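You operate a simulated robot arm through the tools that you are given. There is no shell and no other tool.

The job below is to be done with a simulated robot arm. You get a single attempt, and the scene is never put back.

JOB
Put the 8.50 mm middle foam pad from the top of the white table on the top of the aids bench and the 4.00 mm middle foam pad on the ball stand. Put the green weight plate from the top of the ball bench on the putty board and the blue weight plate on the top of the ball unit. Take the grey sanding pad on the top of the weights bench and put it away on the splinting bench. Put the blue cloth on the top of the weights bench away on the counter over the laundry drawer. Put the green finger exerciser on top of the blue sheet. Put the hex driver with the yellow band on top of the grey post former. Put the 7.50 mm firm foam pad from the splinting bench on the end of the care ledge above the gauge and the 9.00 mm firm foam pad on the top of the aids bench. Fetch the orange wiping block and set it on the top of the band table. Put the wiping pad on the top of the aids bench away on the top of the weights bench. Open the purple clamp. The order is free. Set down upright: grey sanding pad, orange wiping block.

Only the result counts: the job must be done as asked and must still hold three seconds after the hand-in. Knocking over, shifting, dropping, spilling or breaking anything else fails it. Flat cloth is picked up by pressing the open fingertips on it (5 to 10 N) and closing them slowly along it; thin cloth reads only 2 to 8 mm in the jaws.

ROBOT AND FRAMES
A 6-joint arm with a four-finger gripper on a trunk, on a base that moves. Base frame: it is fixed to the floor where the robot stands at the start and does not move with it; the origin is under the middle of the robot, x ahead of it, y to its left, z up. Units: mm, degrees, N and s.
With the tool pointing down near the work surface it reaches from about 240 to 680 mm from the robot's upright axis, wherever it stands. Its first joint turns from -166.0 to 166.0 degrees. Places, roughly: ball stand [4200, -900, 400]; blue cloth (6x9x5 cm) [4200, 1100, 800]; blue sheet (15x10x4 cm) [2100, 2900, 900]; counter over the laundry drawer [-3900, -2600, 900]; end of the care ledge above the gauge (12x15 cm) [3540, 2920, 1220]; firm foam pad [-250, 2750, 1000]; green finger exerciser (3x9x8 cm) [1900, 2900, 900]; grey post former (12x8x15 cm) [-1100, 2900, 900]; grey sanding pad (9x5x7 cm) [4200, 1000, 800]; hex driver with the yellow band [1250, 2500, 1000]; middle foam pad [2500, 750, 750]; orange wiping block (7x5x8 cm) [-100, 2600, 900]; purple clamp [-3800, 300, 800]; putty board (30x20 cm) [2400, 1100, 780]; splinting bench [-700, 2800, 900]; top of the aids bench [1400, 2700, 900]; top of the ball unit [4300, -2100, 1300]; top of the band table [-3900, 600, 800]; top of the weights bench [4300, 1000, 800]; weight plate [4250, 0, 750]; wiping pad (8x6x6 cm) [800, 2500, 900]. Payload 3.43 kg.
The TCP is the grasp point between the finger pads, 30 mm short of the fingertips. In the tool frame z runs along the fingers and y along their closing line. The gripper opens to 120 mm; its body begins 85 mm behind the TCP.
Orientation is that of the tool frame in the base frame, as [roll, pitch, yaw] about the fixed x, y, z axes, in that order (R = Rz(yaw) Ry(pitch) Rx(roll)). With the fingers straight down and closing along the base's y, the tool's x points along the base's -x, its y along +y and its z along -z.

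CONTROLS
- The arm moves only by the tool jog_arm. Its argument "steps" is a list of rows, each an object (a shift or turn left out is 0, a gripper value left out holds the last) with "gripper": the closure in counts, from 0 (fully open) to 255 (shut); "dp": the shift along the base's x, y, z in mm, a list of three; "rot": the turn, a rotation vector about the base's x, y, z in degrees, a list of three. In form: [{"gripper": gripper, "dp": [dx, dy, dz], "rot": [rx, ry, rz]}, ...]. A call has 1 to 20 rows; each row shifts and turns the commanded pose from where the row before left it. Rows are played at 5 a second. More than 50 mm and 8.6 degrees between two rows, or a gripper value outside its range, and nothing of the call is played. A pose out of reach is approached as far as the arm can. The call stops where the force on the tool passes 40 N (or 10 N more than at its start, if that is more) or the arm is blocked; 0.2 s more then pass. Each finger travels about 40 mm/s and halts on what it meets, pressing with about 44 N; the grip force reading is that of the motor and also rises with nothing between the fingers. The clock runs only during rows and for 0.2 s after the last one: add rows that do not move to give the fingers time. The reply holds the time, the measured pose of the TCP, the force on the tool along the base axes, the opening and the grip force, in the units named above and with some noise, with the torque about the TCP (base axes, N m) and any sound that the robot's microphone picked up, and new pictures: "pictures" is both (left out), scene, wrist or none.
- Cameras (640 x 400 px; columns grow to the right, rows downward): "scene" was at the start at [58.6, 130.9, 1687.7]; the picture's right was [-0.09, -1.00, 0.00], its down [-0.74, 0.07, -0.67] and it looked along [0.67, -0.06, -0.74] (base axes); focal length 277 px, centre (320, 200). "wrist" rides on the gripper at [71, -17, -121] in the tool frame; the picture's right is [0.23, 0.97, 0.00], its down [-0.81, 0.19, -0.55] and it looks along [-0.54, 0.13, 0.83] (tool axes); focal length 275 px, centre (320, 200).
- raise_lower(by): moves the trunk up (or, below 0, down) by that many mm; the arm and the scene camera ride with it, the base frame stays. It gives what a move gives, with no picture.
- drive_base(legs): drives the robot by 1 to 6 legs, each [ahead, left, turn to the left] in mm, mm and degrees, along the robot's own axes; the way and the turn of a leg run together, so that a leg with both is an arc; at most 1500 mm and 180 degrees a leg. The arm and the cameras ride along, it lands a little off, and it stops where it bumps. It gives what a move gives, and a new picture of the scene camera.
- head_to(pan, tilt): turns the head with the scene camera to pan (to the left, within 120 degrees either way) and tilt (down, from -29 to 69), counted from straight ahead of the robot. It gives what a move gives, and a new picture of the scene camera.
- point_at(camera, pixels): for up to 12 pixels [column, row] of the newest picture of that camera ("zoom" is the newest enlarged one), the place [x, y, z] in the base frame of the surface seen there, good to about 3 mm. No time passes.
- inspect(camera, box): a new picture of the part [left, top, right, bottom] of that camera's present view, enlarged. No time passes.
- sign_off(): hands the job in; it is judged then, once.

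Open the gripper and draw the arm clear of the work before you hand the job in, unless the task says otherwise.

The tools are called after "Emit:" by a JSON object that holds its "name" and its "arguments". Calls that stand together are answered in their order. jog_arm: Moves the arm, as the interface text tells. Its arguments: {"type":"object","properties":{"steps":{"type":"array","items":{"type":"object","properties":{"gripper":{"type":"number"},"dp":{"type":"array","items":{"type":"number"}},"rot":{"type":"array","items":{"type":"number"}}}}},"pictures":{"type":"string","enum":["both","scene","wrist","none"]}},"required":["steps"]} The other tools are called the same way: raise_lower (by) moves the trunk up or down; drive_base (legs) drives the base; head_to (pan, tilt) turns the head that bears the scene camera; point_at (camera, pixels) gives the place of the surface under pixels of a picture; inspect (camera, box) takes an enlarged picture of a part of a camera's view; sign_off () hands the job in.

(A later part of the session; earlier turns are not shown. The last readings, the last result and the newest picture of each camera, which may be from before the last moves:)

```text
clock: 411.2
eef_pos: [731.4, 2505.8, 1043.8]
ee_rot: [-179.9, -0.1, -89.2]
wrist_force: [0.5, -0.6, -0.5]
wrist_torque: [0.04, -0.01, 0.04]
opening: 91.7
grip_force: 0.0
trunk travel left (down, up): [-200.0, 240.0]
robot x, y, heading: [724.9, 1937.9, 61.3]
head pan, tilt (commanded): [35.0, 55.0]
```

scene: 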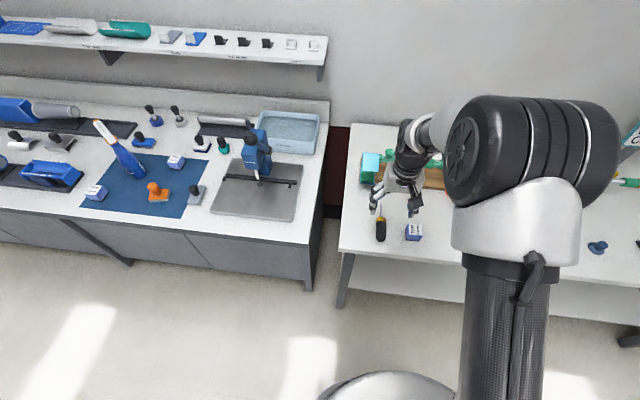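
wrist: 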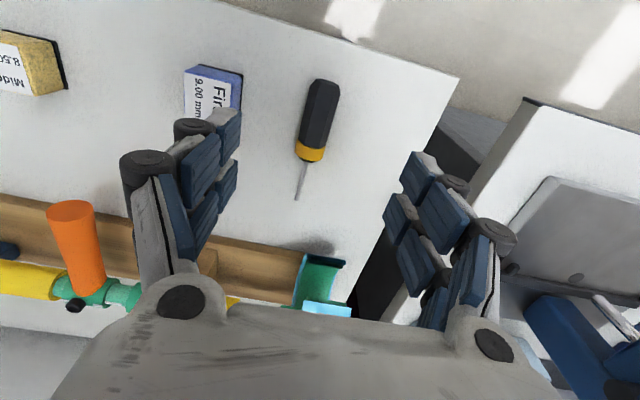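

The driver lies flat at [320,110], with the handle toward the robot and the shaft toward the wall. I'll measure it.

Emit:
{"name": "inspect", "arguments": {"camera": "wrist", "box": [240, 60, 400, 210]}}

Emit:
{"name": "point_at", "arguments": {"camera": "wrist", "pixels": [[325, 86], [322, 100], [319, 115], [315, 135], [312, 150], [297, 195], [302, 178], [305, 130], [330, 135]]}}

```text
2.67 times, centred on (320, 135) of wrist
```

zoom: 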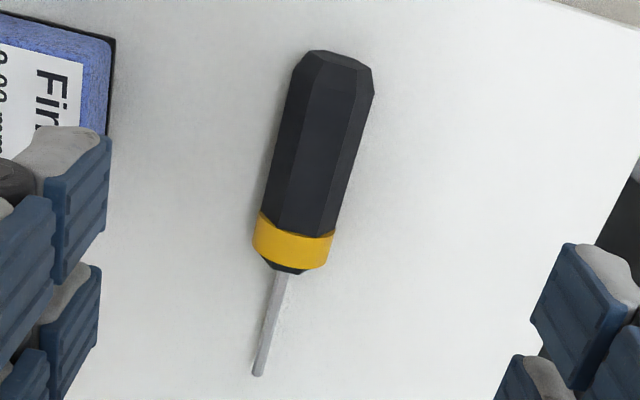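

```text
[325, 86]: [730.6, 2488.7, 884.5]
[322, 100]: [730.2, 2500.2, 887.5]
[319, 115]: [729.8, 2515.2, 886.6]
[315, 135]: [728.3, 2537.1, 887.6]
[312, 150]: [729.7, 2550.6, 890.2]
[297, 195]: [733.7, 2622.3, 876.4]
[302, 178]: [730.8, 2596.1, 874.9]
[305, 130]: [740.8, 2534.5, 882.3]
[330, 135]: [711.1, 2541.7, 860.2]
```

The handle spans y≈2482–2545 at x≈729.5 with its centre near z 872, and the collar starts at y≈2545. I'll grip the handle from above at y≈2512 with the tips about 9 mm above the bench.

Emit:
{"name": "jog_arm", "arguments": {"steps": [{"dp": [-2, 6, -40], "gripper": 125, "rot": [0, 0, -0.8]}, {"dp": [0, 0, -45]}, {"dp": [0, 0, -40]}, {"dp": [0, 0, -22]}, {}], "pictures": "wrist"}}

```text
clock: 412.4
eef_pos: [730.1, 2511.7, 896.8]
ee_rot: [-179.9, 0.0, -90.1]
wrist_force: [0.4, 0.3, 0.3]
wrist_torque: [-0.01, -0.03, 0.02]
opening: 60.9
grip_force: 0.1
trunk travel left (down, up): [-200.0, 240.0]
robot x, y, heading: [720.5, 1936.6, 61.2]
head pan, tilt (commanded): [35.0, 55.0]
```

wrist: 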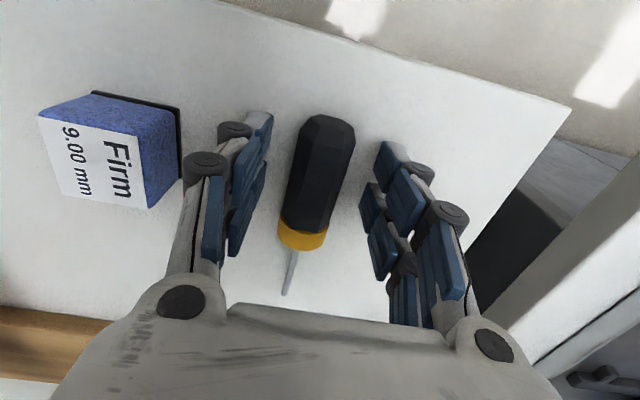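

The handle sits centred between the fingers, with the collar beyond them at [303,235]. I'll close on it.

Emit:
{"name": "jog_arm", "arguments": {"steps": [{"gripper": 170}, {"gripper": 200}, {"gripper": 220}, {}, {}, {}], "pictures": "wrist"}}

```text
clock: 413.8
eef_pos: [729.8, 2512.1, 897.8]
ee_rot: [180.0, 0.0, -90.1]
wrist_force: [0.7, 0.1, 1.9]
wrist_torque: [0.0, -0.04, 0.0]
opening: 30.5
grip_force: 44.2
trunk travel left (down, up): [-200.0, 240.0]
robot x, y, heading: [725.9, 1939.4, 61.3]
head pan, tilt (commanded): [35.0, 55.0]
```

wrist: 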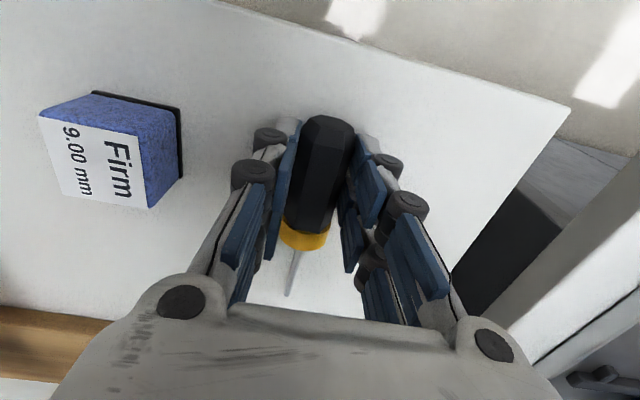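

Gripped at 30.5 mm and 44 N. I'll lift and check that it stays level.

Emit:
{"name": "jog_arm", "arguments": {"steps": [{"dp": [0, 0, 15]}, {"dp": [0, 0, 45]}, {"dp": [0, 0, 48]}, {"dp": [0, 0, 48]}, {"dp": [0, 0, 48]}, {"dp": [0, -48, 30]}, {"dp": [0, -48, 0]}, {"dp": [0, -35, 0]}], "pictures": "wrist"}}

```text
refused: row 6 steps farther than a row can; nothing moved
```

Row 6 was slightly too long. I'll resend it with smaller steps.

Emit:
{"name": "jog_arm", "arguments": {"steps": [{"dp": [0, 0, 15]}, {"dp": [0, 0, 45]}, {"dp": [0, 0, 48]}, {"dp": [0, 0, 48]}, {"dp": [0, 0, 48]}, {"dp": [0, 0, 30]}, {"dp": [0, -48, 0]}, {"dp": [0, -48, 0]}, {"dp": [0, -35, 0]}], "pictures": "wrist"}}

```text
clock: 415.8
eef_pos: [729.3, 2379.1, 1131.7]
ee_rot: [-179.9, 0.0, -90.0]
wrist_force: [0.2, -0.3, -0.9]
wrist_torque: [0.02, -0.03, -0.01]
opening: 30.3
grip_force: 43.6
trunk travel left (down, up): [-200.0, 240.0]
robot x, y, heading: [720.8, 1936.7, 61.4]
head pan, tilt (commanded): [35.0, 55.0]
```

wrist: 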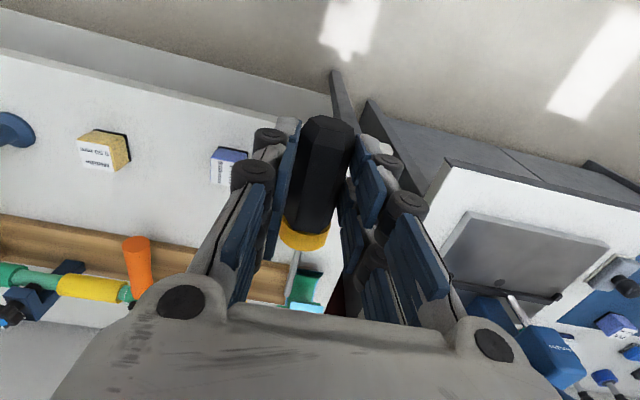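

The driver is held level. I'll drive back to the post former and take a close look at the shelf clearance above it.

Emit:
{"name": "drive_base", "arguments": {"legs": [[-431, 777, 0], [-431, 777, 0]]}}

Emit:
{"name": "head_to", "arguments": {"pan": 45, "tilt": 30}}

Emit:
{"name": "inspect", "arguments": {"camera": "scene", "box": [320, 120, 560, 270]}}

```text
clock: 424.8
eef_pos: [-1055.2, 2369.5, 1131.3]
ee_rot: [180.0, -0.2, -90.0]
wrist_force: [0.1, 0.6, -1.2]
wrist_torque: [-0.02, 0.01, 0.04]
opening: 30.4
grip_force: 44.2
trunk travel left (down, up): [-200.0, 240.0]
robot x, y, heading: [-1065.4, 1924.7, 61.6]
head pan, tilt (commanded): [35.0, 55.0]
```

scene: 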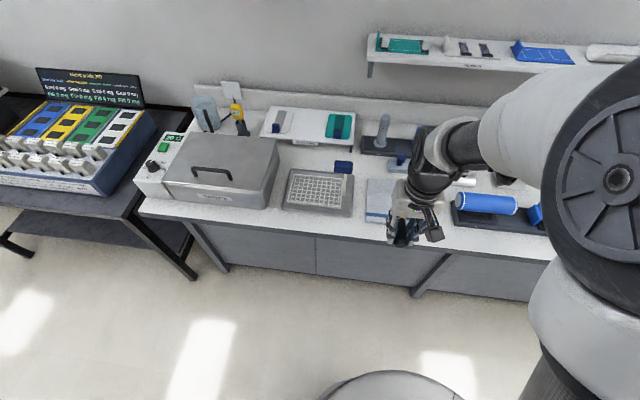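

```text
clock: 425.7
eef_pos: [-1056.1, 2369.4, 1130.5]
ee_rot: [-179.9, -0.1, -90.0]
wrist_force: [0.0, 0.4, -0.6]
wrist_torque: [-0.01, 0.02, 0.0]
opening: 30.6
grip_force: 44.4
trunk travel left (down, up): [-200.0, 240.0]
robot x, y, heading: [-1061.1, 1931.8, 61.6]
head pan, tilt (commanded): [45.0, 30.0]
```

scene: 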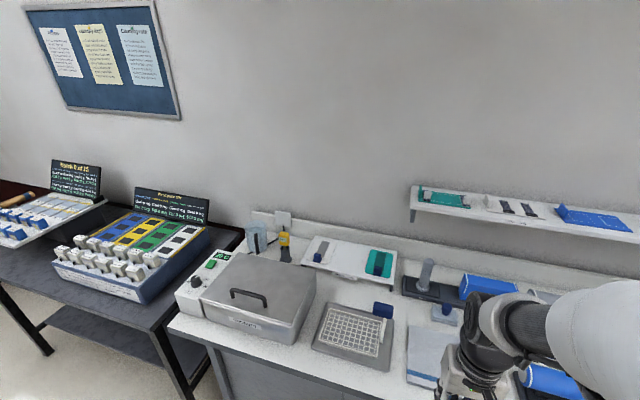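

```text
2.67 times, centred on (440, 195) of scene
```

zoom: 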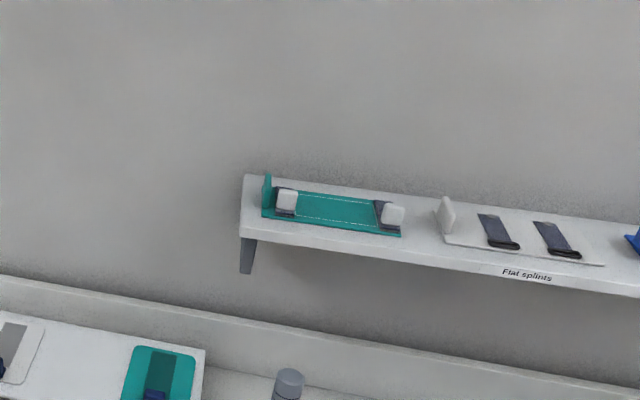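

I'll measure the shelf's left end and front edge and the post's top.

Emit:
{"name": "point_at", "arguments": {"camera": "zoom", "pixels": [[242, 230], [245, 185], [350, 245], [290, 372], [280, 375], [300, 375], [290, 395], [250, 265], [287, 205]]}}

```text
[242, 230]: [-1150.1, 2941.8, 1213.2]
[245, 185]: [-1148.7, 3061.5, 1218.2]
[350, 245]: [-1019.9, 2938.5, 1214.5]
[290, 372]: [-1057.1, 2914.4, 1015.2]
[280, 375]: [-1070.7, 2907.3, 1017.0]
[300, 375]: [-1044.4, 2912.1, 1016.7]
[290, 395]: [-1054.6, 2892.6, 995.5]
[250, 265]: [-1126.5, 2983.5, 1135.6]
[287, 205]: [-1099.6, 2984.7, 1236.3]
```

The shelf's front edge is at y≈2940 (z≈1214) and the post top's centre is (-1057,2912,1016). A 15° forward tilt keeps the palm clear of the shelf. I'll drive closer first.

Emit:
{"name": "drive_base", "arguments": {"legs": [[198, 107, 0]]}}

Emit:
{"name": "jog_arm", "arguments": {"steps": [{"rot": [7.5, 0, 0]}, {"rot": [7.5, 0, 0]}, {"dp": [0, 45, 0]}, {"dp": [0, 45, 0]}, {"dp": [0, 45, 0]}, {}], "pictures": "wrist"}}

```text
clock: 427.4
eef_pos: [-1052.9, 2595.6, 1131.4]
ee_rot: [-179.9, -0.1, -90.1]
wrist_force: [0.0, -0.2, -1.5]
wrist_torque: [-0.03, 0.01, -0.02]
opening: 30.5
grip_force: 44.0
trunk travel left (down, up): [-200.0, 240.0]
robot x, y, heading: [-1061.6, 2153.2, 61.4]
head pan, tilt (commanded): [45.0, 30.0]
```

scene: 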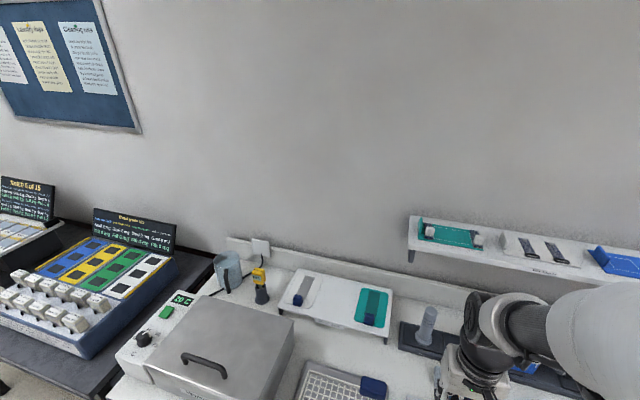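

```text
clock: 428.8
eef_pos: [-1053.9, 2729.4, 1128.8]
ee_rot: [180.0, 15.0, -90.1]
wrist_force: [-0.1, 0.1, -1.3]
wrist_torque: [0.01, -0.02, 0.0]
opening: 30.5
grip_force: 43.7
trunk travel left (down, up): [-200.0, 240.0]
robot x, y, heading: [-1063.2, 2152.2, 61.4]
head pan, tilt (commanded): [45.0, 30.0]
```

wrist: 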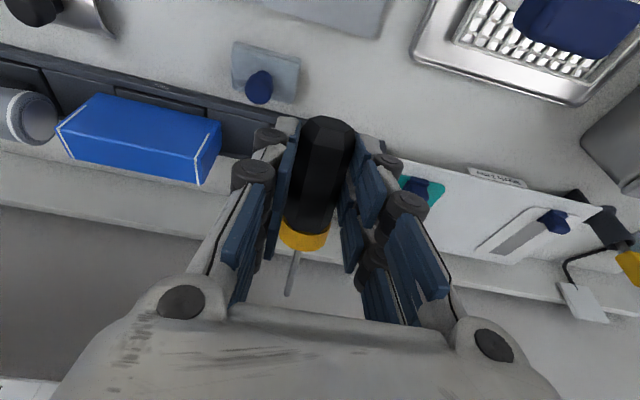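

The post is hidden behind the gripper in this view. I'll move closer while still high and check with the scene camera.

Emit:
{"name": "jog_arm", "arguments": {"steps": [{"dp": [-3.5, 45, 0]}, {"dp": [0, 45, -10]}, {"dp": [0, 40, -10]}, {}], "pictures": "scene"}}

Emit:
{"name": "head_to", "arguments": {"pan": 30, "tilt": 35}}

Emit:
{"name": "inspect", "arguments": {"camera": "scene", "box": [220, 150, 460, 300]}}

```text
clock: 429.8
eef_pos: [-1055.8, 2858.6, 1110.9]
ee_rot: [180.0, 14.9, -90.0]
wrist_force: [0.3, -0.1, -0.8]
wrist_torque: [0.01, -0.02, -0.01]
opening: 30.5
grip_force: 44.5
trunk travel left (down, up): [-200.0, 240.0]
robot x, y, heading: [-1062.0, 2154.7, 61.5]
head pan, tilt (commanded): [45.0, 30.0]
```

scene: 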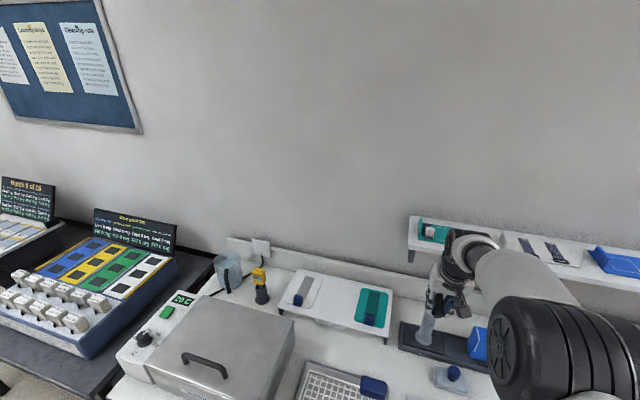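

```text
clock: 430.6
eef_pos: [-1056.9, 2859.1, 1109.9]
ee_rot: [179.9, 14.9, -90.2]
wrist_force: [0.3, 0.2, -1.1]
wrist_torque: [-0.01, 0.0, -0.06]
opening: 30.4
grip_force: 44.2
trunk travel left (down, up): [-200.0, 240.0]
robot x, y, heading: [-1062.2, 2152.5, 61.1]
head pan, tilt (commanded): [30.0, 35.0]
```

scene: 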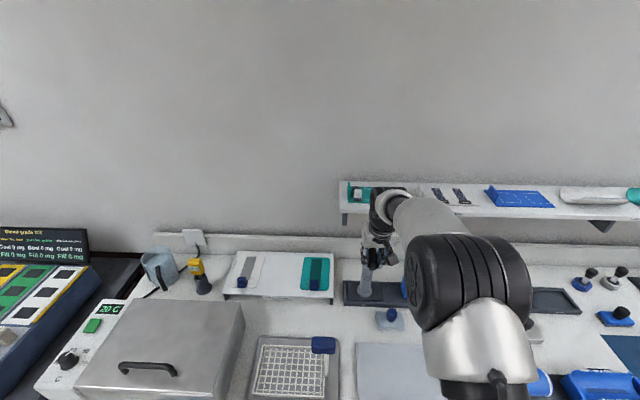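

```text
2.67 times, centred on (340, 225) of scene
```

zoom: 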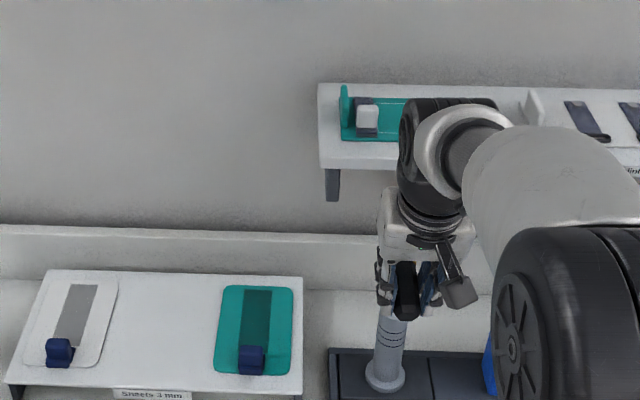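

The driver is held just above and in front of the post. I'll check the wrist's clearance to the shelf numerically.

Emit:
{"name": "point_at", "arguments": {"camera": "zoom", "pixels": [[408, 150], [430, 105], [415, 190], [400, 225], [440, 175], [480, 100], [405, 290], [392, 330], [388, 315]]}}

```text
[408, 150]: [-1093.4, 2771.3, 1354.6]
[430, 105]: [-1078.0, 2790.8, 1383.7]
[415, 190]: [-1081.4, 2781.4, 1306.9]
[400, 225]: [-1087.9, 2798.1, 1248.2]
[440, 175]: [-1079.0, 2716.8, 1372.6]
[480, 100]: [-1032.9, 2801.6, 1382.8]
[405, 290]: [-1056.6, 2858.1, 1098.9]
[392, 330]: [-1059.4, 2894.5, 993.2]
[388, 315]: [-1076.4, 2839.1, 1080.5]
```

The wrist has about 60 mm to the shelf. I'll move 37 mm forward so the driver's balance point is over the post, then lower in steps.

Emit:
{"name": "jog_arm", "arguments": {"steps": [{"dp": [-0.5, 37, 0]}, {"dp": [0, 0, -30]}, {"dp": [0, 0, -15]}, {}], "pictures": "wrist"}}

Emit:
{"name": "inspect", "arguments": {"camera": "scene", "box": [300, 180, 460, 310]}}

```text
clock: 431.6
eef_pos: [-1056.8, 2896.2, 1065.8]
ee_rot: [-180.0, 15.0, -90.0]
wrist_force: [-0.1, -0.3, -1.0]
wrist_torque: [-0.01, -0.02, 0.03]
opening: 30.6
grip_force: 43.6
trunk travel left (down, up): [-200.0, 240.0]
robot x, y, heading: [-1059.3, 2150.4, 61.1]
head pan, tilt (commanded): [30.0, 35.0]
```

wrist: 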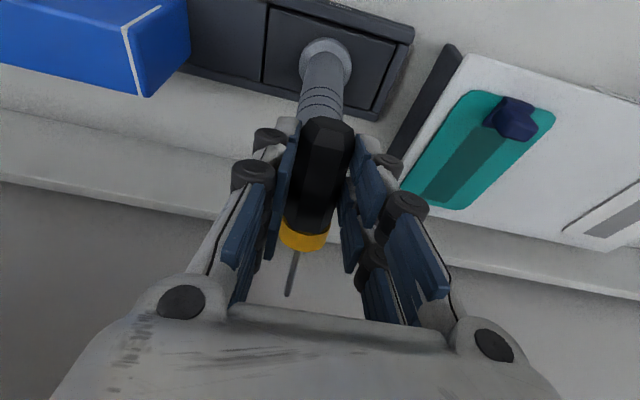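

```text
3.08 times, centred on (380, 245) of scene
```

zoom: 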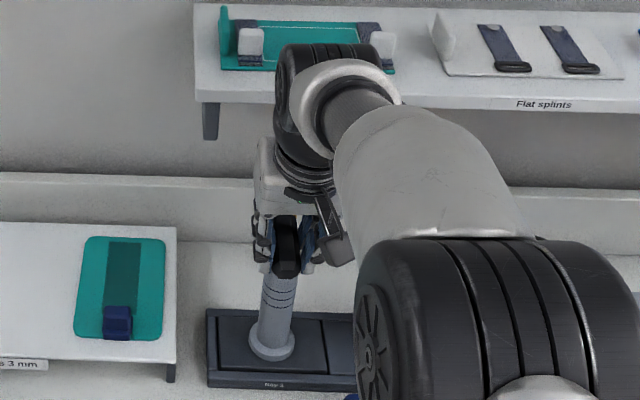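

The post is directly under the handle. I'll lower in 2–3 mm steps until contact.

Emit:
{"name": "jog_arm", "arguments": {"steps": [{"dp": [0, 0, -3]}, {"dp": [0, 0, -2]}, {}], "pictures": "none"}}

Emit:
{"name": "jog_arm", "arguments": {"steps": [{"dp": [0, 0, -2]}, {}], "pictures": "none"}}

```text
clock: 432.4
eef_pos: [-1056.9, 2896.1, 1059.2]
ee_rot: [-180.0, 14.9, -90.2]
wrist_force: [0.4, -0.2, -1.7]
wrist_torque: [-0.01, 0.0, 0.01]
opening: 30.2
grip_force: 44.1
trunk travel left (down, up): [-200.0, 240.0]
robot x, y, heading: [-1062.7, 2152.2, 61.5]
head pan, tilt (commanded): [30.0, 35.0]
```

```text
clock: 433.0
eef_pos: [-1057.3, 2896.8, 1058.7]
ee_rot: [-180.0, 14.9, -90.2]
wrist_force: [0.0, -0.4, -0.7]
wrist_torque: [-0.02, -0.03, -0.03]
opening: 30.5
grip_force: 43.8
trunk travel left (down, up): [-200.0, 240.0]
robot x, y, heading: [-1064.1, 2152.7, 61.3]
head pan, tilt (commanded): [30.0, 35.0]
```

No contact yet; I'll continue down in small steps.

Emit:
{"name": "jog_arm", "arguments": {"steps": [{"dp": [0, 0, -2]}, {}], "pictures": "none"}}

Emit:
{"name": "jog_arm", "arguments": {"steps": [{"dp": [0, 0, -1.5]}, {}], "pictures": "none"}}

```text
clock: 433.6
eef_pos: [-1056.9, 2897.3, 1056.2]
ee_rot: [179.9, 14.8, -90.1]
wrist_force: [-0.7, 0.0, -0.9]
wrist_torque: [0.0, -0.03, 0.02]
opening: 30.6
grip_force: 43.8
trunk travel left (down, up): [-200.0, 240.0]
robot x, y, heading: [-1062.3, 2151.2, 61.4]
head pan, tilt (commanded): [30.0, 35.0]
```

```text
clock: 434.2
eef_pos: [-1057.8, 2896.3, 1054.3]
ee_rot: [-180.0, 14.9, -90.0]
wrist_force: [0.4, -0.7, -0.1]
wrist_torque: [0.0, 0.0, -0.01]
opening: 30.4
grip_force: 44.4
trunk travel left (down, up): [-200.0, 240.0]
robot x, y, heading: [-1061.7, 2154.6, 61.6]
head pan, tilt (commanded): [30.0, 35.0]
```

Still free at 1054. I'll take a wrist picture with the next small step to make sure the post is under the handle.

Emit:
{"name": "jog_arm", "arguments": {"steps": [{"dp": [0, 0, -1.5]}, {}], "pictures": "wrist"}}

Emit:
{"name": "inspect", "arguments": {"camera": "wrist", "box": [240, 30, 400, 190]}}

```text
clock: 434.8
eef_pos: [-1056.7, 2894.9, 1055.9]
ee_rot: [180.0, 15.0, -90.0]
wrist_force: [0.0, 0.5, 3.2]
wrist_torque: [-0.03, 0.03, 0.01]
opening: 30.9
grip_force: 43.8
trunk travel left (down, up): [-200.0, 240.0]
robot x, y, heading: [-1061.4, 2151.3, 61.3]
head pan, tilt (commanded): [30.0, 35.0]
```

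wrist: 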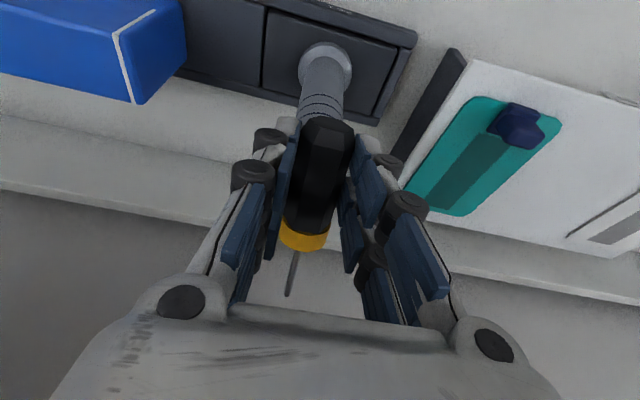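

```text
2.50 times, centred on (320, 110) of wrist
```

zoom: 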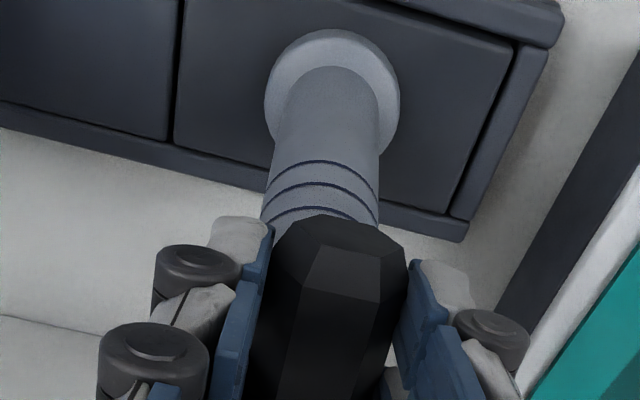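

Contact at about 3 N with z≈1055. To make the release gentler I'll lift 6 mm, reduce the tilt to about 7° (still clear of the shelf) and re-touch.

Emit:
{"name": "jog_arm", "arguments": {"steps": [{"dp": [0, 0, 6]}, {"dp": [0, 4, 0], "rot": [-8, 0, 0]}, {}], "pictures": "scene"}}

Emit:
{"name": "inspect", "arguments": {"camera": "scene", "box": [300, 150, 460, 290]}}

```text
clock: 435.6
eef_pos: [-1055.8, 2889.8, 1060.6]
ee_rot: [-180.0, 6.9, -90.1]
wrist_force: [-0.5, 0.0, -1.1]
wrist_torque: [0.0, 0.02, 0.0]
opening: 30.5
grip_force: 44.1
out of reach, approached as far as the arm can: row 2
trunk travel left (down, up): [-200.0, 240.0]
robot x, y, heading: [-1061.5, 2148.1, 61.5]
head pan, tilt (commanded): [30.0, 35.0]
```

scene: 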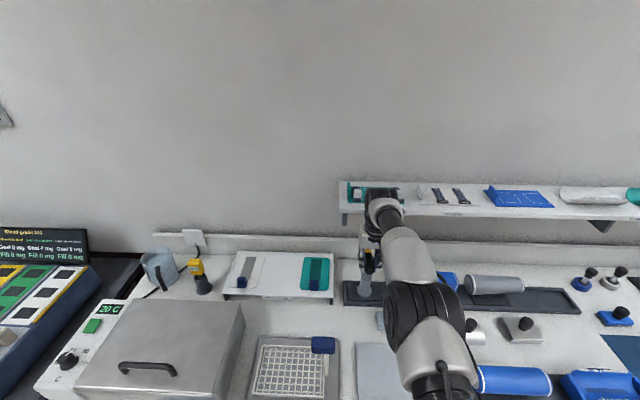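

```text
2.86 times, centred on (380, 220) of scene
```

zoom: 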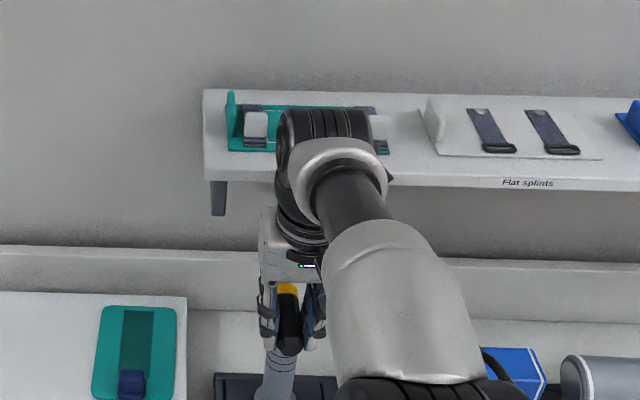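

With a 7° tilt the arm reaches only y≈2890. I'll use about 12° instead, set y≈2897 and lower again.

Emit:
{"name": "jog_arm", "arguments": {"steps": [{"rot": [5, 0, 0]}, {}], "pictures": "none"}}

```text
clock: 436.2
eef_pos: [-1056.8, 2890.6, 1059.3]
ee_rot: [-179.9, 11.9, -90.1]
wrist_force: [-0.2, -0.3, -0.6]
wrist_torque: [-0.01, 0.04, -0.01]
opening: 30.7
grip_force: 43.6
trunk travel left (down, up): [-200.0, 240.0]
robot x, y, heading: [-1061.9, 2152.2, 61.2]
head pan, tilt (commanded): [30.0, 35.0]
```

Tilt is now 11.9° at y 2890.6. I'll move 6.5 mm forward and lower in small steps to contact.

Emit:
{"name": "jog_arm", "arguments": {"steps": [{"dp": [0, 6.5, 0]}, {"dp": [0, 0, -2]}, {}], "pictures": "none"}}

Emit:
{"name": "jog_arm", "arguments": {"steps": [{"dp": [0, 0, -2]}, {}], "pictures": "none"}}

```text
clock: 437.0
eef_pos: [-1057.9, 2897.4, 1056.7]
ee_rot: [-180.0, 11.9, -90.1]
wrist_force: [0.7, 0.4, -0.8]
wrist_torque: [-0.02, 0.02, 0.02]
opening: 30.3
grip_force: 43.8
trunk travel left (down, up): [-200.0, 240.0]
robot x, y, heading: [-1058.9, 2153.6, 61.4]
head pan, tilt (commanded): [30.0, 35.0]
```

```text
clock: 437.6
eef_pos: [-1056.7, 2897.5, 1055.5]
ee_rot: [179.9, 11.9, -90.2]
wrist_force: [0.5, 0.3, -0.8]
wrist_torque: [-0.03, 0.01, 0.02]
opening: 30.5
grip_force: 44.0
trunk travel left (down, up): [-200.0, 240.0]
robot x, y, heading: [-1067.1, 2152.6, 61.3]
head pan, tilt (commanded): [30.0, 35.0]
```

One or two more small steps to reach contact.

Emit:
{"name": "jog_arm", "arguments": {"steps": [{"dp": [0, 0, -1]}, {}], "pictures": "none"}}

Emit:
{"name": "jog_arm", "arguments": {"steps": [{"dp": [0, 0, -1]}, {}], "pictures": "none"}}

```text
clock: 438.2
eef_pos: [-1056.1, 2896.3, 1053.6]
ee_rot: [-180.0, 11.8, -90.0]
wrist_force: [-0.8, 0.2, -0.3]
wrist_torque: [-0.02, 0.01, 0.0]
opening: 30.5
grip_force: 44.4
trunk travel left (down, up): [-200.0, 240.0]
robot x, y, heading: [-1061.9, 2151.2, 61.5]
head pan, tilt (commanded): [30.0, 35.0]
```

```text
clock: 438.8
eef_pos: [-1056.1, 2896.4, 1054.6]
ee_rot: [180.0, 12.1, -90.1]
wrist_force: [-0.9, 0.6, 4.8]
wrist_torque: [0.01, 0.03, -0.02]
opening: 30.4
grip_force: 43.9
trunk travel left (down, up): [-200.0, 240.0]
robot x, y, heading: [-1056.6, 2152.0, 61.5]
head pan, tilt (commanded): [30.0, 35.0]
```

Contact is felt (about 5 N). I'll open the fingers slowly so the driver settles onto the post.

Emit:
{"name": "jog_arm", "arguments": {"steps": [{"gripper": 188}, {}, {"gripper": 184}, {}, {"gripper": 178}, {}, {"gripper": 165}, {"gripper": 150}, {}, {}], "pictures": "both"}}

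Emit:
{"name": "inspect", "arguments": {"camera": "wrist", "box": [220, 40, 420, 240]}}

```text
clock: 441.0
eef_pos: [-1056.7, 2897.1, 1053.4]
ee_rot: [179.9, 11.8, -90.1]
wrist_force: [0.5, 0.8, -0.5]
wrist_torque: [0.0, 0.02, -0.02]
opening: 49.1
grip_force: 0.1
trunk travel left (down, up): [-200.0, 240.0]
robot x, y, heading: [-1063.6, 2152.5, 61.6]
head pan, tilt (commanded): [30.0, 35.0]
```

scene: 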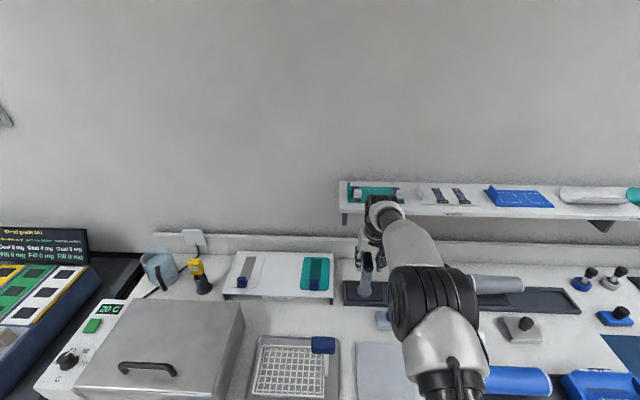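
wrist: 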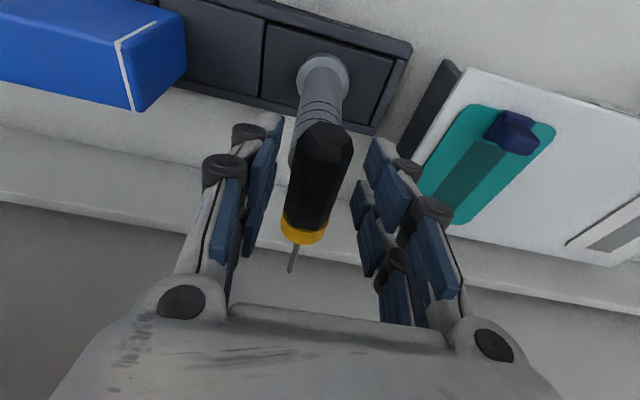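

```text
2.00 times, centred on (320, 140) of wrist
```

zoom: 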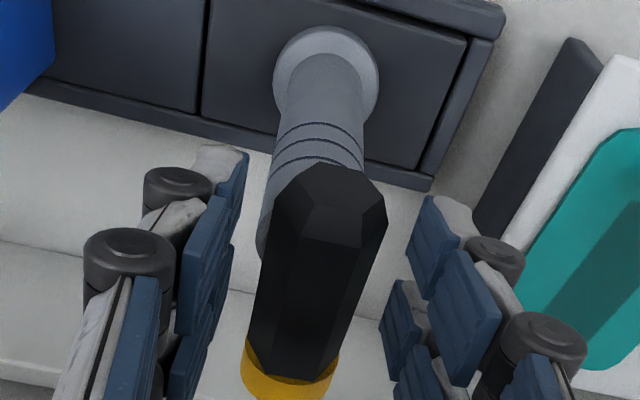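

The driver rests on the post with the fingers clear on both sides. I'll withdraw along the tool axis, up and back.

Emit:
{"name": "jog_arm", "arguments": {"steps": [{"dp": [0, -2, 10]}, {"dp": [0, -6, 28]}, {"dp": [0, -9, 44]}, {"dp": [0, -20, 40]}, {"dp": [0, -45, 0]}, {"dp": [0, -45, 0]}, {"dp": [0, -45, 0]}, {}], "pictures": "wrist"}}

Emit:
{"name": "inspect", "arguments": {"camera": "wrist", "box": [200, 100, 440, 300]}}

```text
clock: 442.8
eef_pos: [-1055.4, 2725.1, 1177.1]
ee_rot: [-180.0, 11.9, -90.1]
wrist_force: [0.0, 0.7, -0.9]
wrist_torque: [-0.02, -0.01, -0.03]
opening: 49.9
grip_force: 0.2
trunk travel left (down, up): [-200.0, 240.0]
robot x, y, heading: [-1061.4, 2152.1, 61.6]
head pan, tilt (commanded): [30.0, 35.0]
```

wrist: 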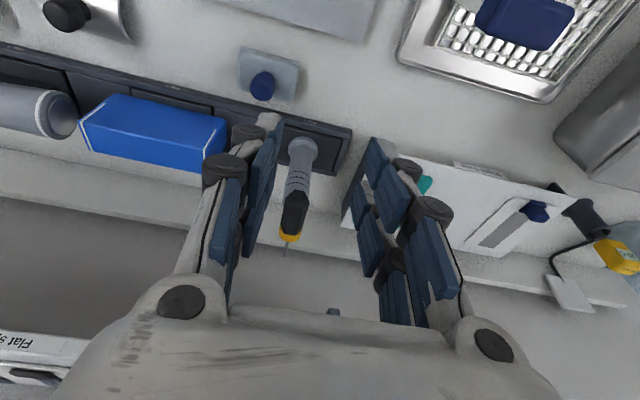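

```text
2.00 times, centred on (320, 200) of wrist
```

zoom: 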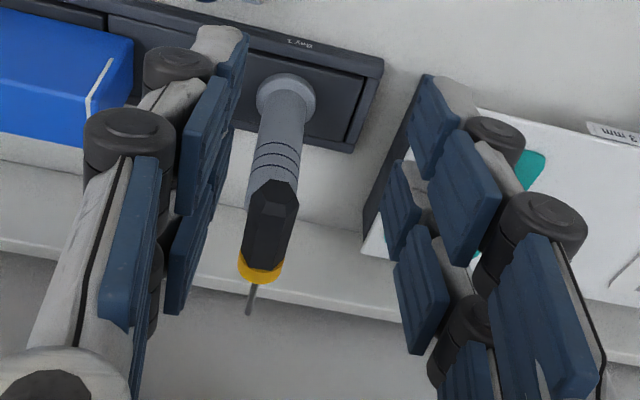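

The driver lies on top of the post. I'll finish retracting, level the tool, and view it with the scene camera.

Emit:
{"name": "jog_arm", "arguments": {"steps": [{"dp": [0, -45, 0], "rot": [-6, 0, 0]}, {"dp": [0, -45, 0], "rot": [-6, 0, 0]}, {"dp": [0, -45, -10]}, {"dp": [0, -45, -20]}, {}], "pictures": "scene"}}

Emit:
{"name": "inspect", "arguments": {"camera": "scene", "box": [320, 180, 440, 305]}}

```text
clock: 444.0
eef_pos: [-1056.2, 2544.1, 1145.2]
ee_rot: [-179.9, 0.0, -90.1]
wrist_force: [0.0, -0.3, 0.4]
wrist_torque: [0.0, 0.0, 0.02]
opening: 49.7
grip_force: 0.1
trunk travel left (down, up): [-200.0, 240.0]
robot x, y, heading: [-1061.1, 2153.9, 61.5]
head pan, tilt (commanded): [30.0, 35.0]
```

scene: 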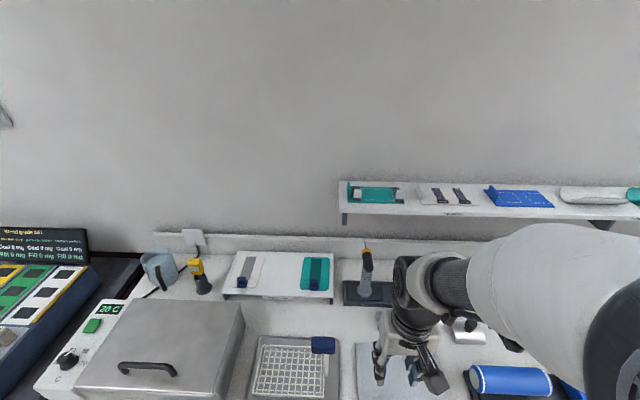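

```text
3.20 times, centred on (380, 242) of scene
```

zoom: 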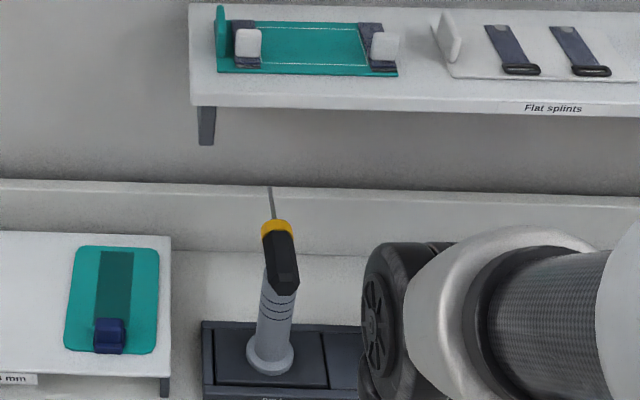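

The hex driver rests on top of the grey post. Next I'll fetch the 7.50 mm firm pad at (-284,2555).

Emit:
{"name": "drive_base", "arguments": {"legs": [[-158, -86, 0], [371, -683, 0]]}}

Emit:
{"name": "jog_arm", "arguments": {"steps": [{"dp": [0, 45, -20], "gripper": 70}, {"dp": [0, 45, -20]}, {"dp": [0, 45, -20]}, {"dp": [0, 40, -25]}, {"dp": [0, 0, -30]}, {}], "pictures": "wrist"}}

```text
clock: 449.3
eef_pos: [-279.1, 2363.1, 1144.8]
ee_rot: [-180.0, -0.1, -89.6]
wrist_force: [0.2, 0.3, 0.2]
wrist_torque: [-0.02, -0.01, -0.04]
opening: 49.4
grip_force: 0.1
trunk travel left (down, up): [-200.0, 240.0]
robot x, y, heading: [-280.1, 1971.0, 61.7]
head pan, tilt (commanded): [30.0, 35.0]
```

scene: 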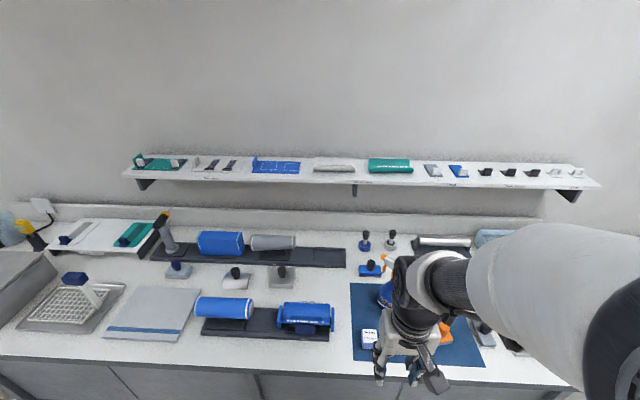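

```text
clock: 450.7
eef_pos: [-278.8, 2537.4, 1030.0]
ee_rot: [-179.9, 0.0, -89.7]
wrist_force: [-0.1, -0.8, -0.1]
wrist_torque: [-0.01, -0.02, -0.03]
opening: 87.1
grip_force: 0.0
trunk travel left (down, up): [-200.0, 240.0]
robot x, y, heading: [-280.5, 1974.3, 61.6]
head pan, tilt (commanded): [30.0, 35.0]
```

wrist: 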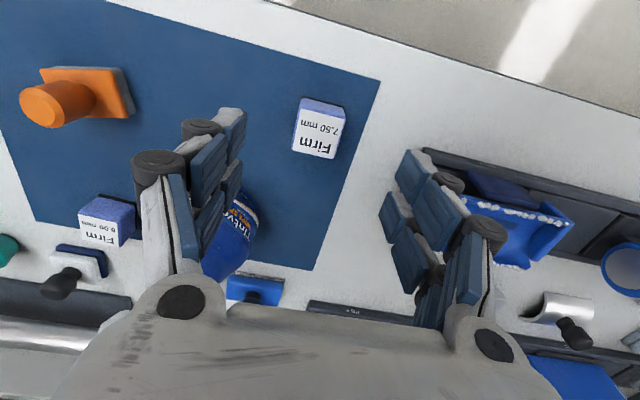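

The 7.50 mm pad is at [320,128], with the bottle behind it at [230,235]. I'll measure the pad.

Emit:
{"name": "inspect", "arguments": {"camera": "wrist", "box": [240, 80, 400, 180]}}

Emit:
{"name": "point_at", "arguments": {"camera": "wrist", "pixels": [[302, 110], [342, 122], [295, 148], [332, 157], [318, 133], [235, 210], [245, 225]]}}

```text
4.00 times, centred on (320, 130) of wrist
```

zoom: 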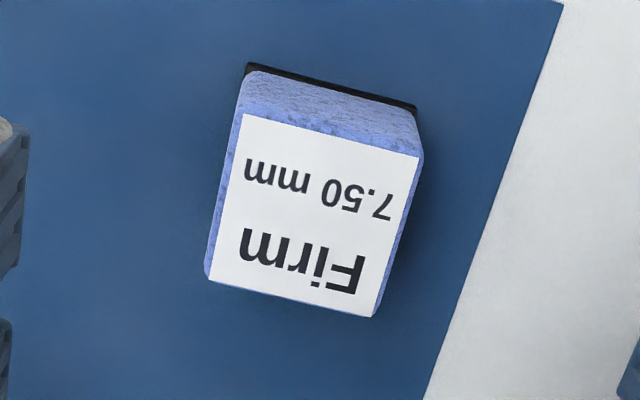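

```text
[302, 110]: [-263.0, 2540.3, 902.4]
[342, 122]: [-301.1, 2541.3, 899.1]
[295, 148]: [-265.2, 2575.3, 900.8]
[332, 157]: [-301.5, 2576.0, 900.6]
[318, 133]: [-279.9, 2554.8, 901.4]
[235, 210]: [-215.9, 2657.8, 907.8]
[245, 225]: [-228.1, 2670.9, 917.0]
```

The pad is centred at (-282,2558) and nearly square to the tool. I'll align, descend to z≈898 and grip.

Emit:
{"name": "jog_arm", "arguments": {"steps": [{"dp": [-3.7, 20.6, 0], "rot": [0, 0, -1.8], "gripper": 100}, {"dp": [0, 0, -45]}, {"dp": [0, 0, -45]}, {"dp": [0, 0, -36]}, {"dp": [0, 0, -6]}, {}, {"gripper": 170}, {"gripper": 200}, {}, {}, {}], "pictures": "wrist"}}

```text
clock: 453.1
eef_pos: [-283.5, 2558.0, 898.1]
ee_rot: [-179.9, -0.1, -91.4]
wrist_force: [0.2, 0.6, -0.5]
wrist_torque: [0.0, -0.03, -0.02]
opening: 43.9
grip_force: 44.5
trunk travel left (down, up): [-200.0, 240.0]
robot x, y, heading: [-284.2, 1971.5, 61.9]
head pan, tilt (commanded): [30.0, 35.0]
```

wrist: 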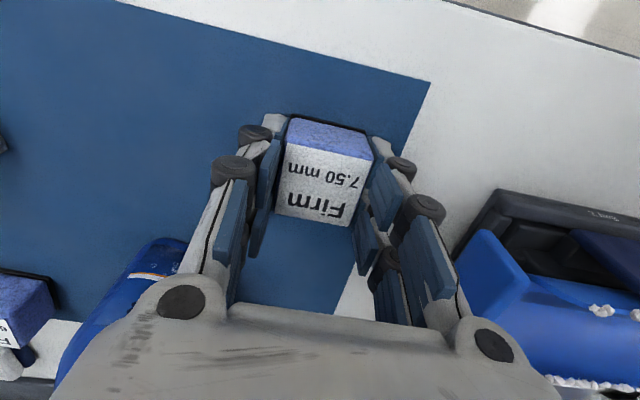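

Gripped. I'll lift, retract and drive along the aisle to the care ledge on the far right.

Emit:
{"name": "jog_arm", "arguments": {"steps": [{"dp": [0, 0, 15]}, {"dp": [0, 0, 48]}, {"dp": [0, 0, 48]}, {"dp": [0, 0, 48]}, {"dp": [0, 0, 48]}, {"dp": [0, -48, 0]}, {"dp": [0, -48, 0]}, {"dp": [0, -48, 0]}, {"dp": [0, -40, 0]}], "pictures": "none"}}

Emit:
{"name": "drive_base", "arguments": {"legs": [[-176, -94, 0], [0, 0, 28], [0, -1500, 0], [0, -1500, 0], [0, -700, 0]]}}

Emit:
{"name": "head_to", "arguments": {"pan": 15, "tilt": 15}}

```text
clock: 455.1
eef_pos: [-283.2, 2373.1, 1107.0]
ee_rot: [179.9, 0.0, -91.5]
wrist_force: [0.5, -0.2, 0.0]
wrist_torque: [0.03, 0.01, 0.01]
opening: 44.0
grip_force: 44.0
trunk travel left (down, up): [-200.0, 240.0]
robot x, y, heading: [-285.9, 1972.0, 61.7]
head pan, tilt (commanded): [30.0, 35.0]
```

```text
clock: 475.6
eef_pos: [3232.6, 2135.0, 1107.0]
ee_rot: [-180.0, -0.1, -62.8]
wrist_force: [0.5, -0.2, -0.8]
wrist_torque: [0.01, 0.01, 0.02]
opening: 43.5
grip_force: 43.9
trunk travel left (down, up): [-200.0, 240.0]
robot x, y, heading: [3424.3, 1785.0, 90.9]
head pan, tilt (commanded): [30.0, 35.0]
```

scene: 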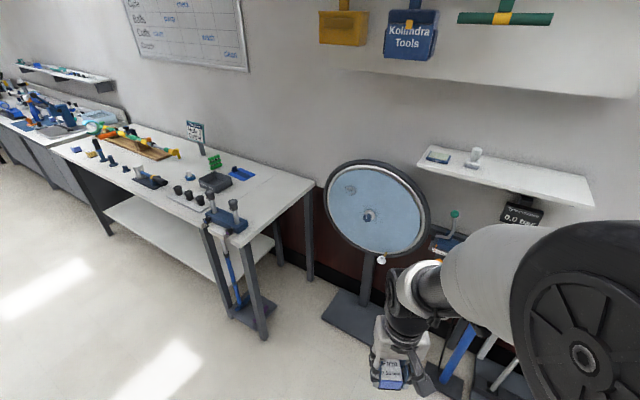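

```text
clock: 476.5
eef_pos: [3231.5, 2134.4, 1105.8]
ee_rot: [-179.9, -0.2, -62.8]
wrist_force: [0.7, -1.1, -0.6]
wrist_torque: [-0.03, 0.03, -0.01]
opening: 43.9
grip_force: 43.6
trunk travel left (down, up): [-200.0, 240.0]
robot x, y, heading: [3426.3, 1781.7, 90.6]
head pan, tilt (commanded): [15.0, 15.0]
```

scene: 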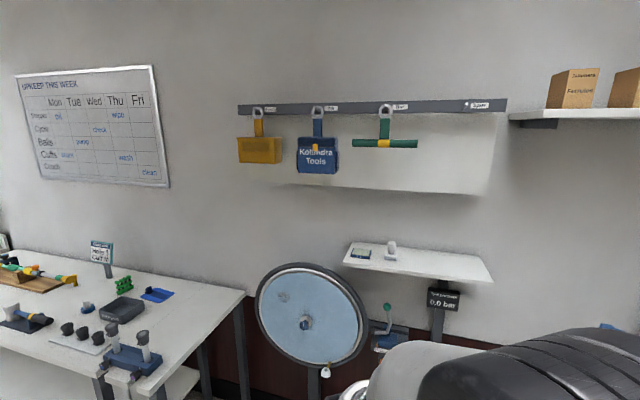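

The gauge reading "0.0 bar" hangs under the right end of the white ledge. I'll measure the ledge and what's below it.

Emit:
{"name": "point_at", "arguments": {"camera": "scene", "pixels": [[488, 280], [475, 258], [440, 272], [350, 262], [440, 262], [392, 250], [443, 297], [437, 320], [385, 318], [360, 254], [460, 268], [325, 290]]}}

Emit:
{"name": "inspect", "arguments": {"camera": "scene", "box": [330, 220, 530, 345]}}

```text
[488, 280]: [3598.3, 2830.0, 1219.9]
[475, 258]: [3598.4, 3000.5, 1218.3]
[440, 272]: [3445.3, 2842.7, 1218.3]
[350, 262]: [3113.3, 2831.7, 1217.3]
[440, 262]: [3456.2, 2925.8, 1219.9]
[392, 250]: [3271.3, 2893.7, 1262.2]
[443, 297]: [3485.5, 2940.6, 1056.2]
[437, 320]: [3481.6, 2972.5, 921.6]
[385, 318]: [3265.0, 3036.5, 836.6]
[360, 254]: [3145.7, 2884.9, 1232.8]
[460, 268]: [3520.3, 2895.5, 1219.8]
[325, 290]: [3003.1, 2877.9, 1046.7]
```

```text
3.20 times, centred on (430, 282) of scene
```

zoom: 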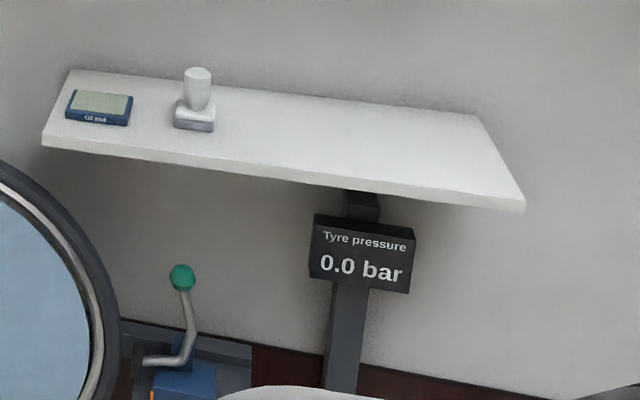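

The target end spans about x 3480–3600, y 2845–2995 at z≈1219. I'll look at the floor in front of it for obstacles.

Emit:
{"name": "head_to", "arguments": {"pan": 20, "tilt": 45}}

Emit:
{"name": "head_to", "arguments": {"pan": -45, "tilt": 40}}

```text
clock: 477.4
eef_pos: [3232.9, 2135.5, 1106.0]
ee_rot: [-179.9, -0.1, -62.8]
wrist_force: [-0.5, 0.3, -0.6]
wrist_torque: [0.0, 0.01, 0.0]
opening: 43.8
grip_force: 44.4
trunk travel left (down, up): [-200.0, 240.0]
robot x, y, heading: [3429.3, 1777.8, 90.3]
head pan, tilt (commanded): [20.0, 45.0]
```

scene: 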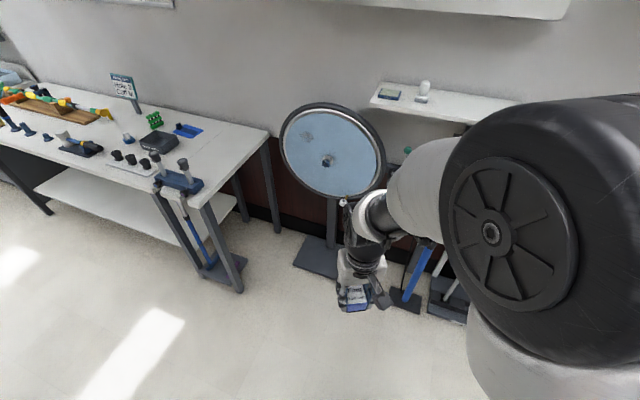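

```text
clock: 478.8
eef_pos: [3231.3, 2134.7, 1105.5]
ee_rot: [-179.8, -0.2, -62.8]
wrist_force: [0.1, -0.4, -0.4]
wrist_torque: [0.0, 0.0, 0.02]
opening: 43.7
grip_force: 43.7
trunk travel left (down, up): [-200.0, 240.0]
robot x, y, heading: [3428.8, 1781.5, 90.5]
head pan, tilt (commanded): [-45.0, 40.0]
```

scene: 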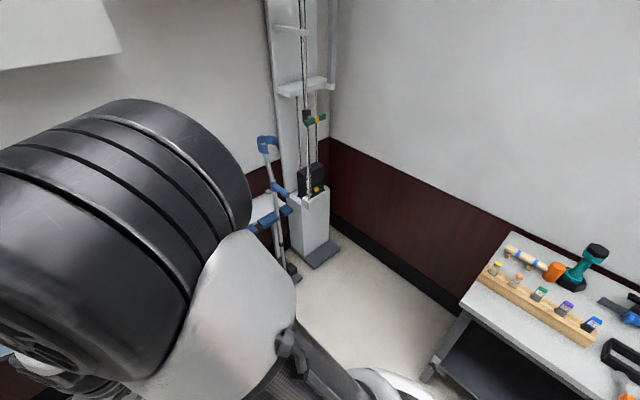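

I'll look back at pan 20 and measure the floor bases.

Emit:
{"name": "head_to", "arguments": {"pan": 12, "tilt": 50}}

Emit:
{"name": "point_at", "arguments": {"camera": "scene", "pixels": [[320, 215], [360, 230], [395, 265], [420, 260], [440, 270], [300, 225], [350, 150], [405, 90]]}}

```text
clock: 480.0
eef_pos: [3232.1, 2135.0, 1106.5]
ee_rot: [-179.9, -0.1, -62.7]
wrist_force: [0.2, -0.2, -1.2]
wrist_torque: [0.03, 0.0, -0.01]
opening: 44.0
grip_force: 43.9
trunk travel left (down, up): [-200.0, 240.0]
robot x, y, heading: [3428.0, 1783.7, 90.5]
head pan, tilt (commanded): [12.0, 50.0]
```

scene: 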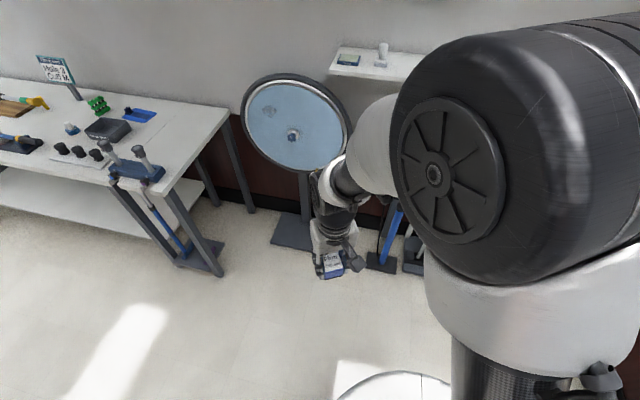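

```text
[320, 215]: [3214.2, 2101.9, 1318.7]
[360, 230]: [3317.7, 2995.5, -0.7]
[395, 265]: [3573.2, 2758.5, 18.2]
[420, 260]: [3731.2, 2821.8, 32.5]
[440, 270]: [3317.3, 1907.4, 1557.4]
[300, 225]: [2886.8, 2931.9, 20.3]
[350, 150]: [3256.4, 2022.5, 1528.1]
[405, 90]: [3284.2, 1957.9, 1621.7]
```

The floor bases start at y≈2740, so there's room to stand at about (3505,2220). I'll raise the trunk and arm first, then drive up.

Emit:
{"name": "raise_lower", "arguments": {"by": 150}}

Emit:
{"name": "jog_arm", "arguments": {"steps": [{"dp": [0, 0, 40]}, {"dp": [0, 0, 30]}], "pictures": "none"}}

Emit:
{"name": "drive_base", "arguments": {"legs": [[440, -80, 0]]}}

```text
clock: 481.8
eef_pos: [3233.4, 2135.0, 1256.2]
ee_rot: [-179.8, -0.2, -62.8]
wrist_force: [-0.3, -0.1, -0.8]
wrist_torque: [0.0, -0.01, -0.02]
opening: 43.8
grip_force: 43.2
trunk travel left (down, up): [-350.0, 90.0]
robot x, y, heading: [3426.5, 1780.0, 90.4]
head pan, tilt (commanded): [12.0, 50.0]
```

```text
clock: 482.4
eef_pos: [3233.3, 2135.5, 1328.0]
ee_rot: [-179.9, -0.1, -62.8]
wrist_force: [-0.9, 0.1, 0.3]
wrist_torque: [0.02, -0.01, 0.04]
opening: 43.8
grip_force: 43.9
trunk travel left (down, up): [-350.0, 90.0]
robot x, y, heading: [3427.5, 1786.0, 90.6]
head pan, tilt (commanded): [12.0, 50.0]
```

```text
clock: 485.1
eef_pos: [3308.2, 2574.2, 1327.7]
ee_rot: [-180.0, -0.2, -62.8]
wrist_force: [0.7, 0.2, -1.0]
wrist_torque: [0.01, 0.0, 0.01]
opening: 43.6
grip_force: 44.1
trunk travel left (down, up): [-350.0, 90.0]
robot x, y, heading: [3505.2, 2219.5, 90.5]
head pan, tilt (commanded): [12.0, 50.0]
```

scene: 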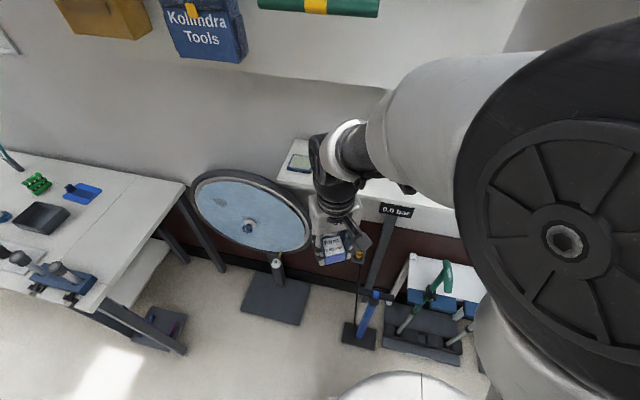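

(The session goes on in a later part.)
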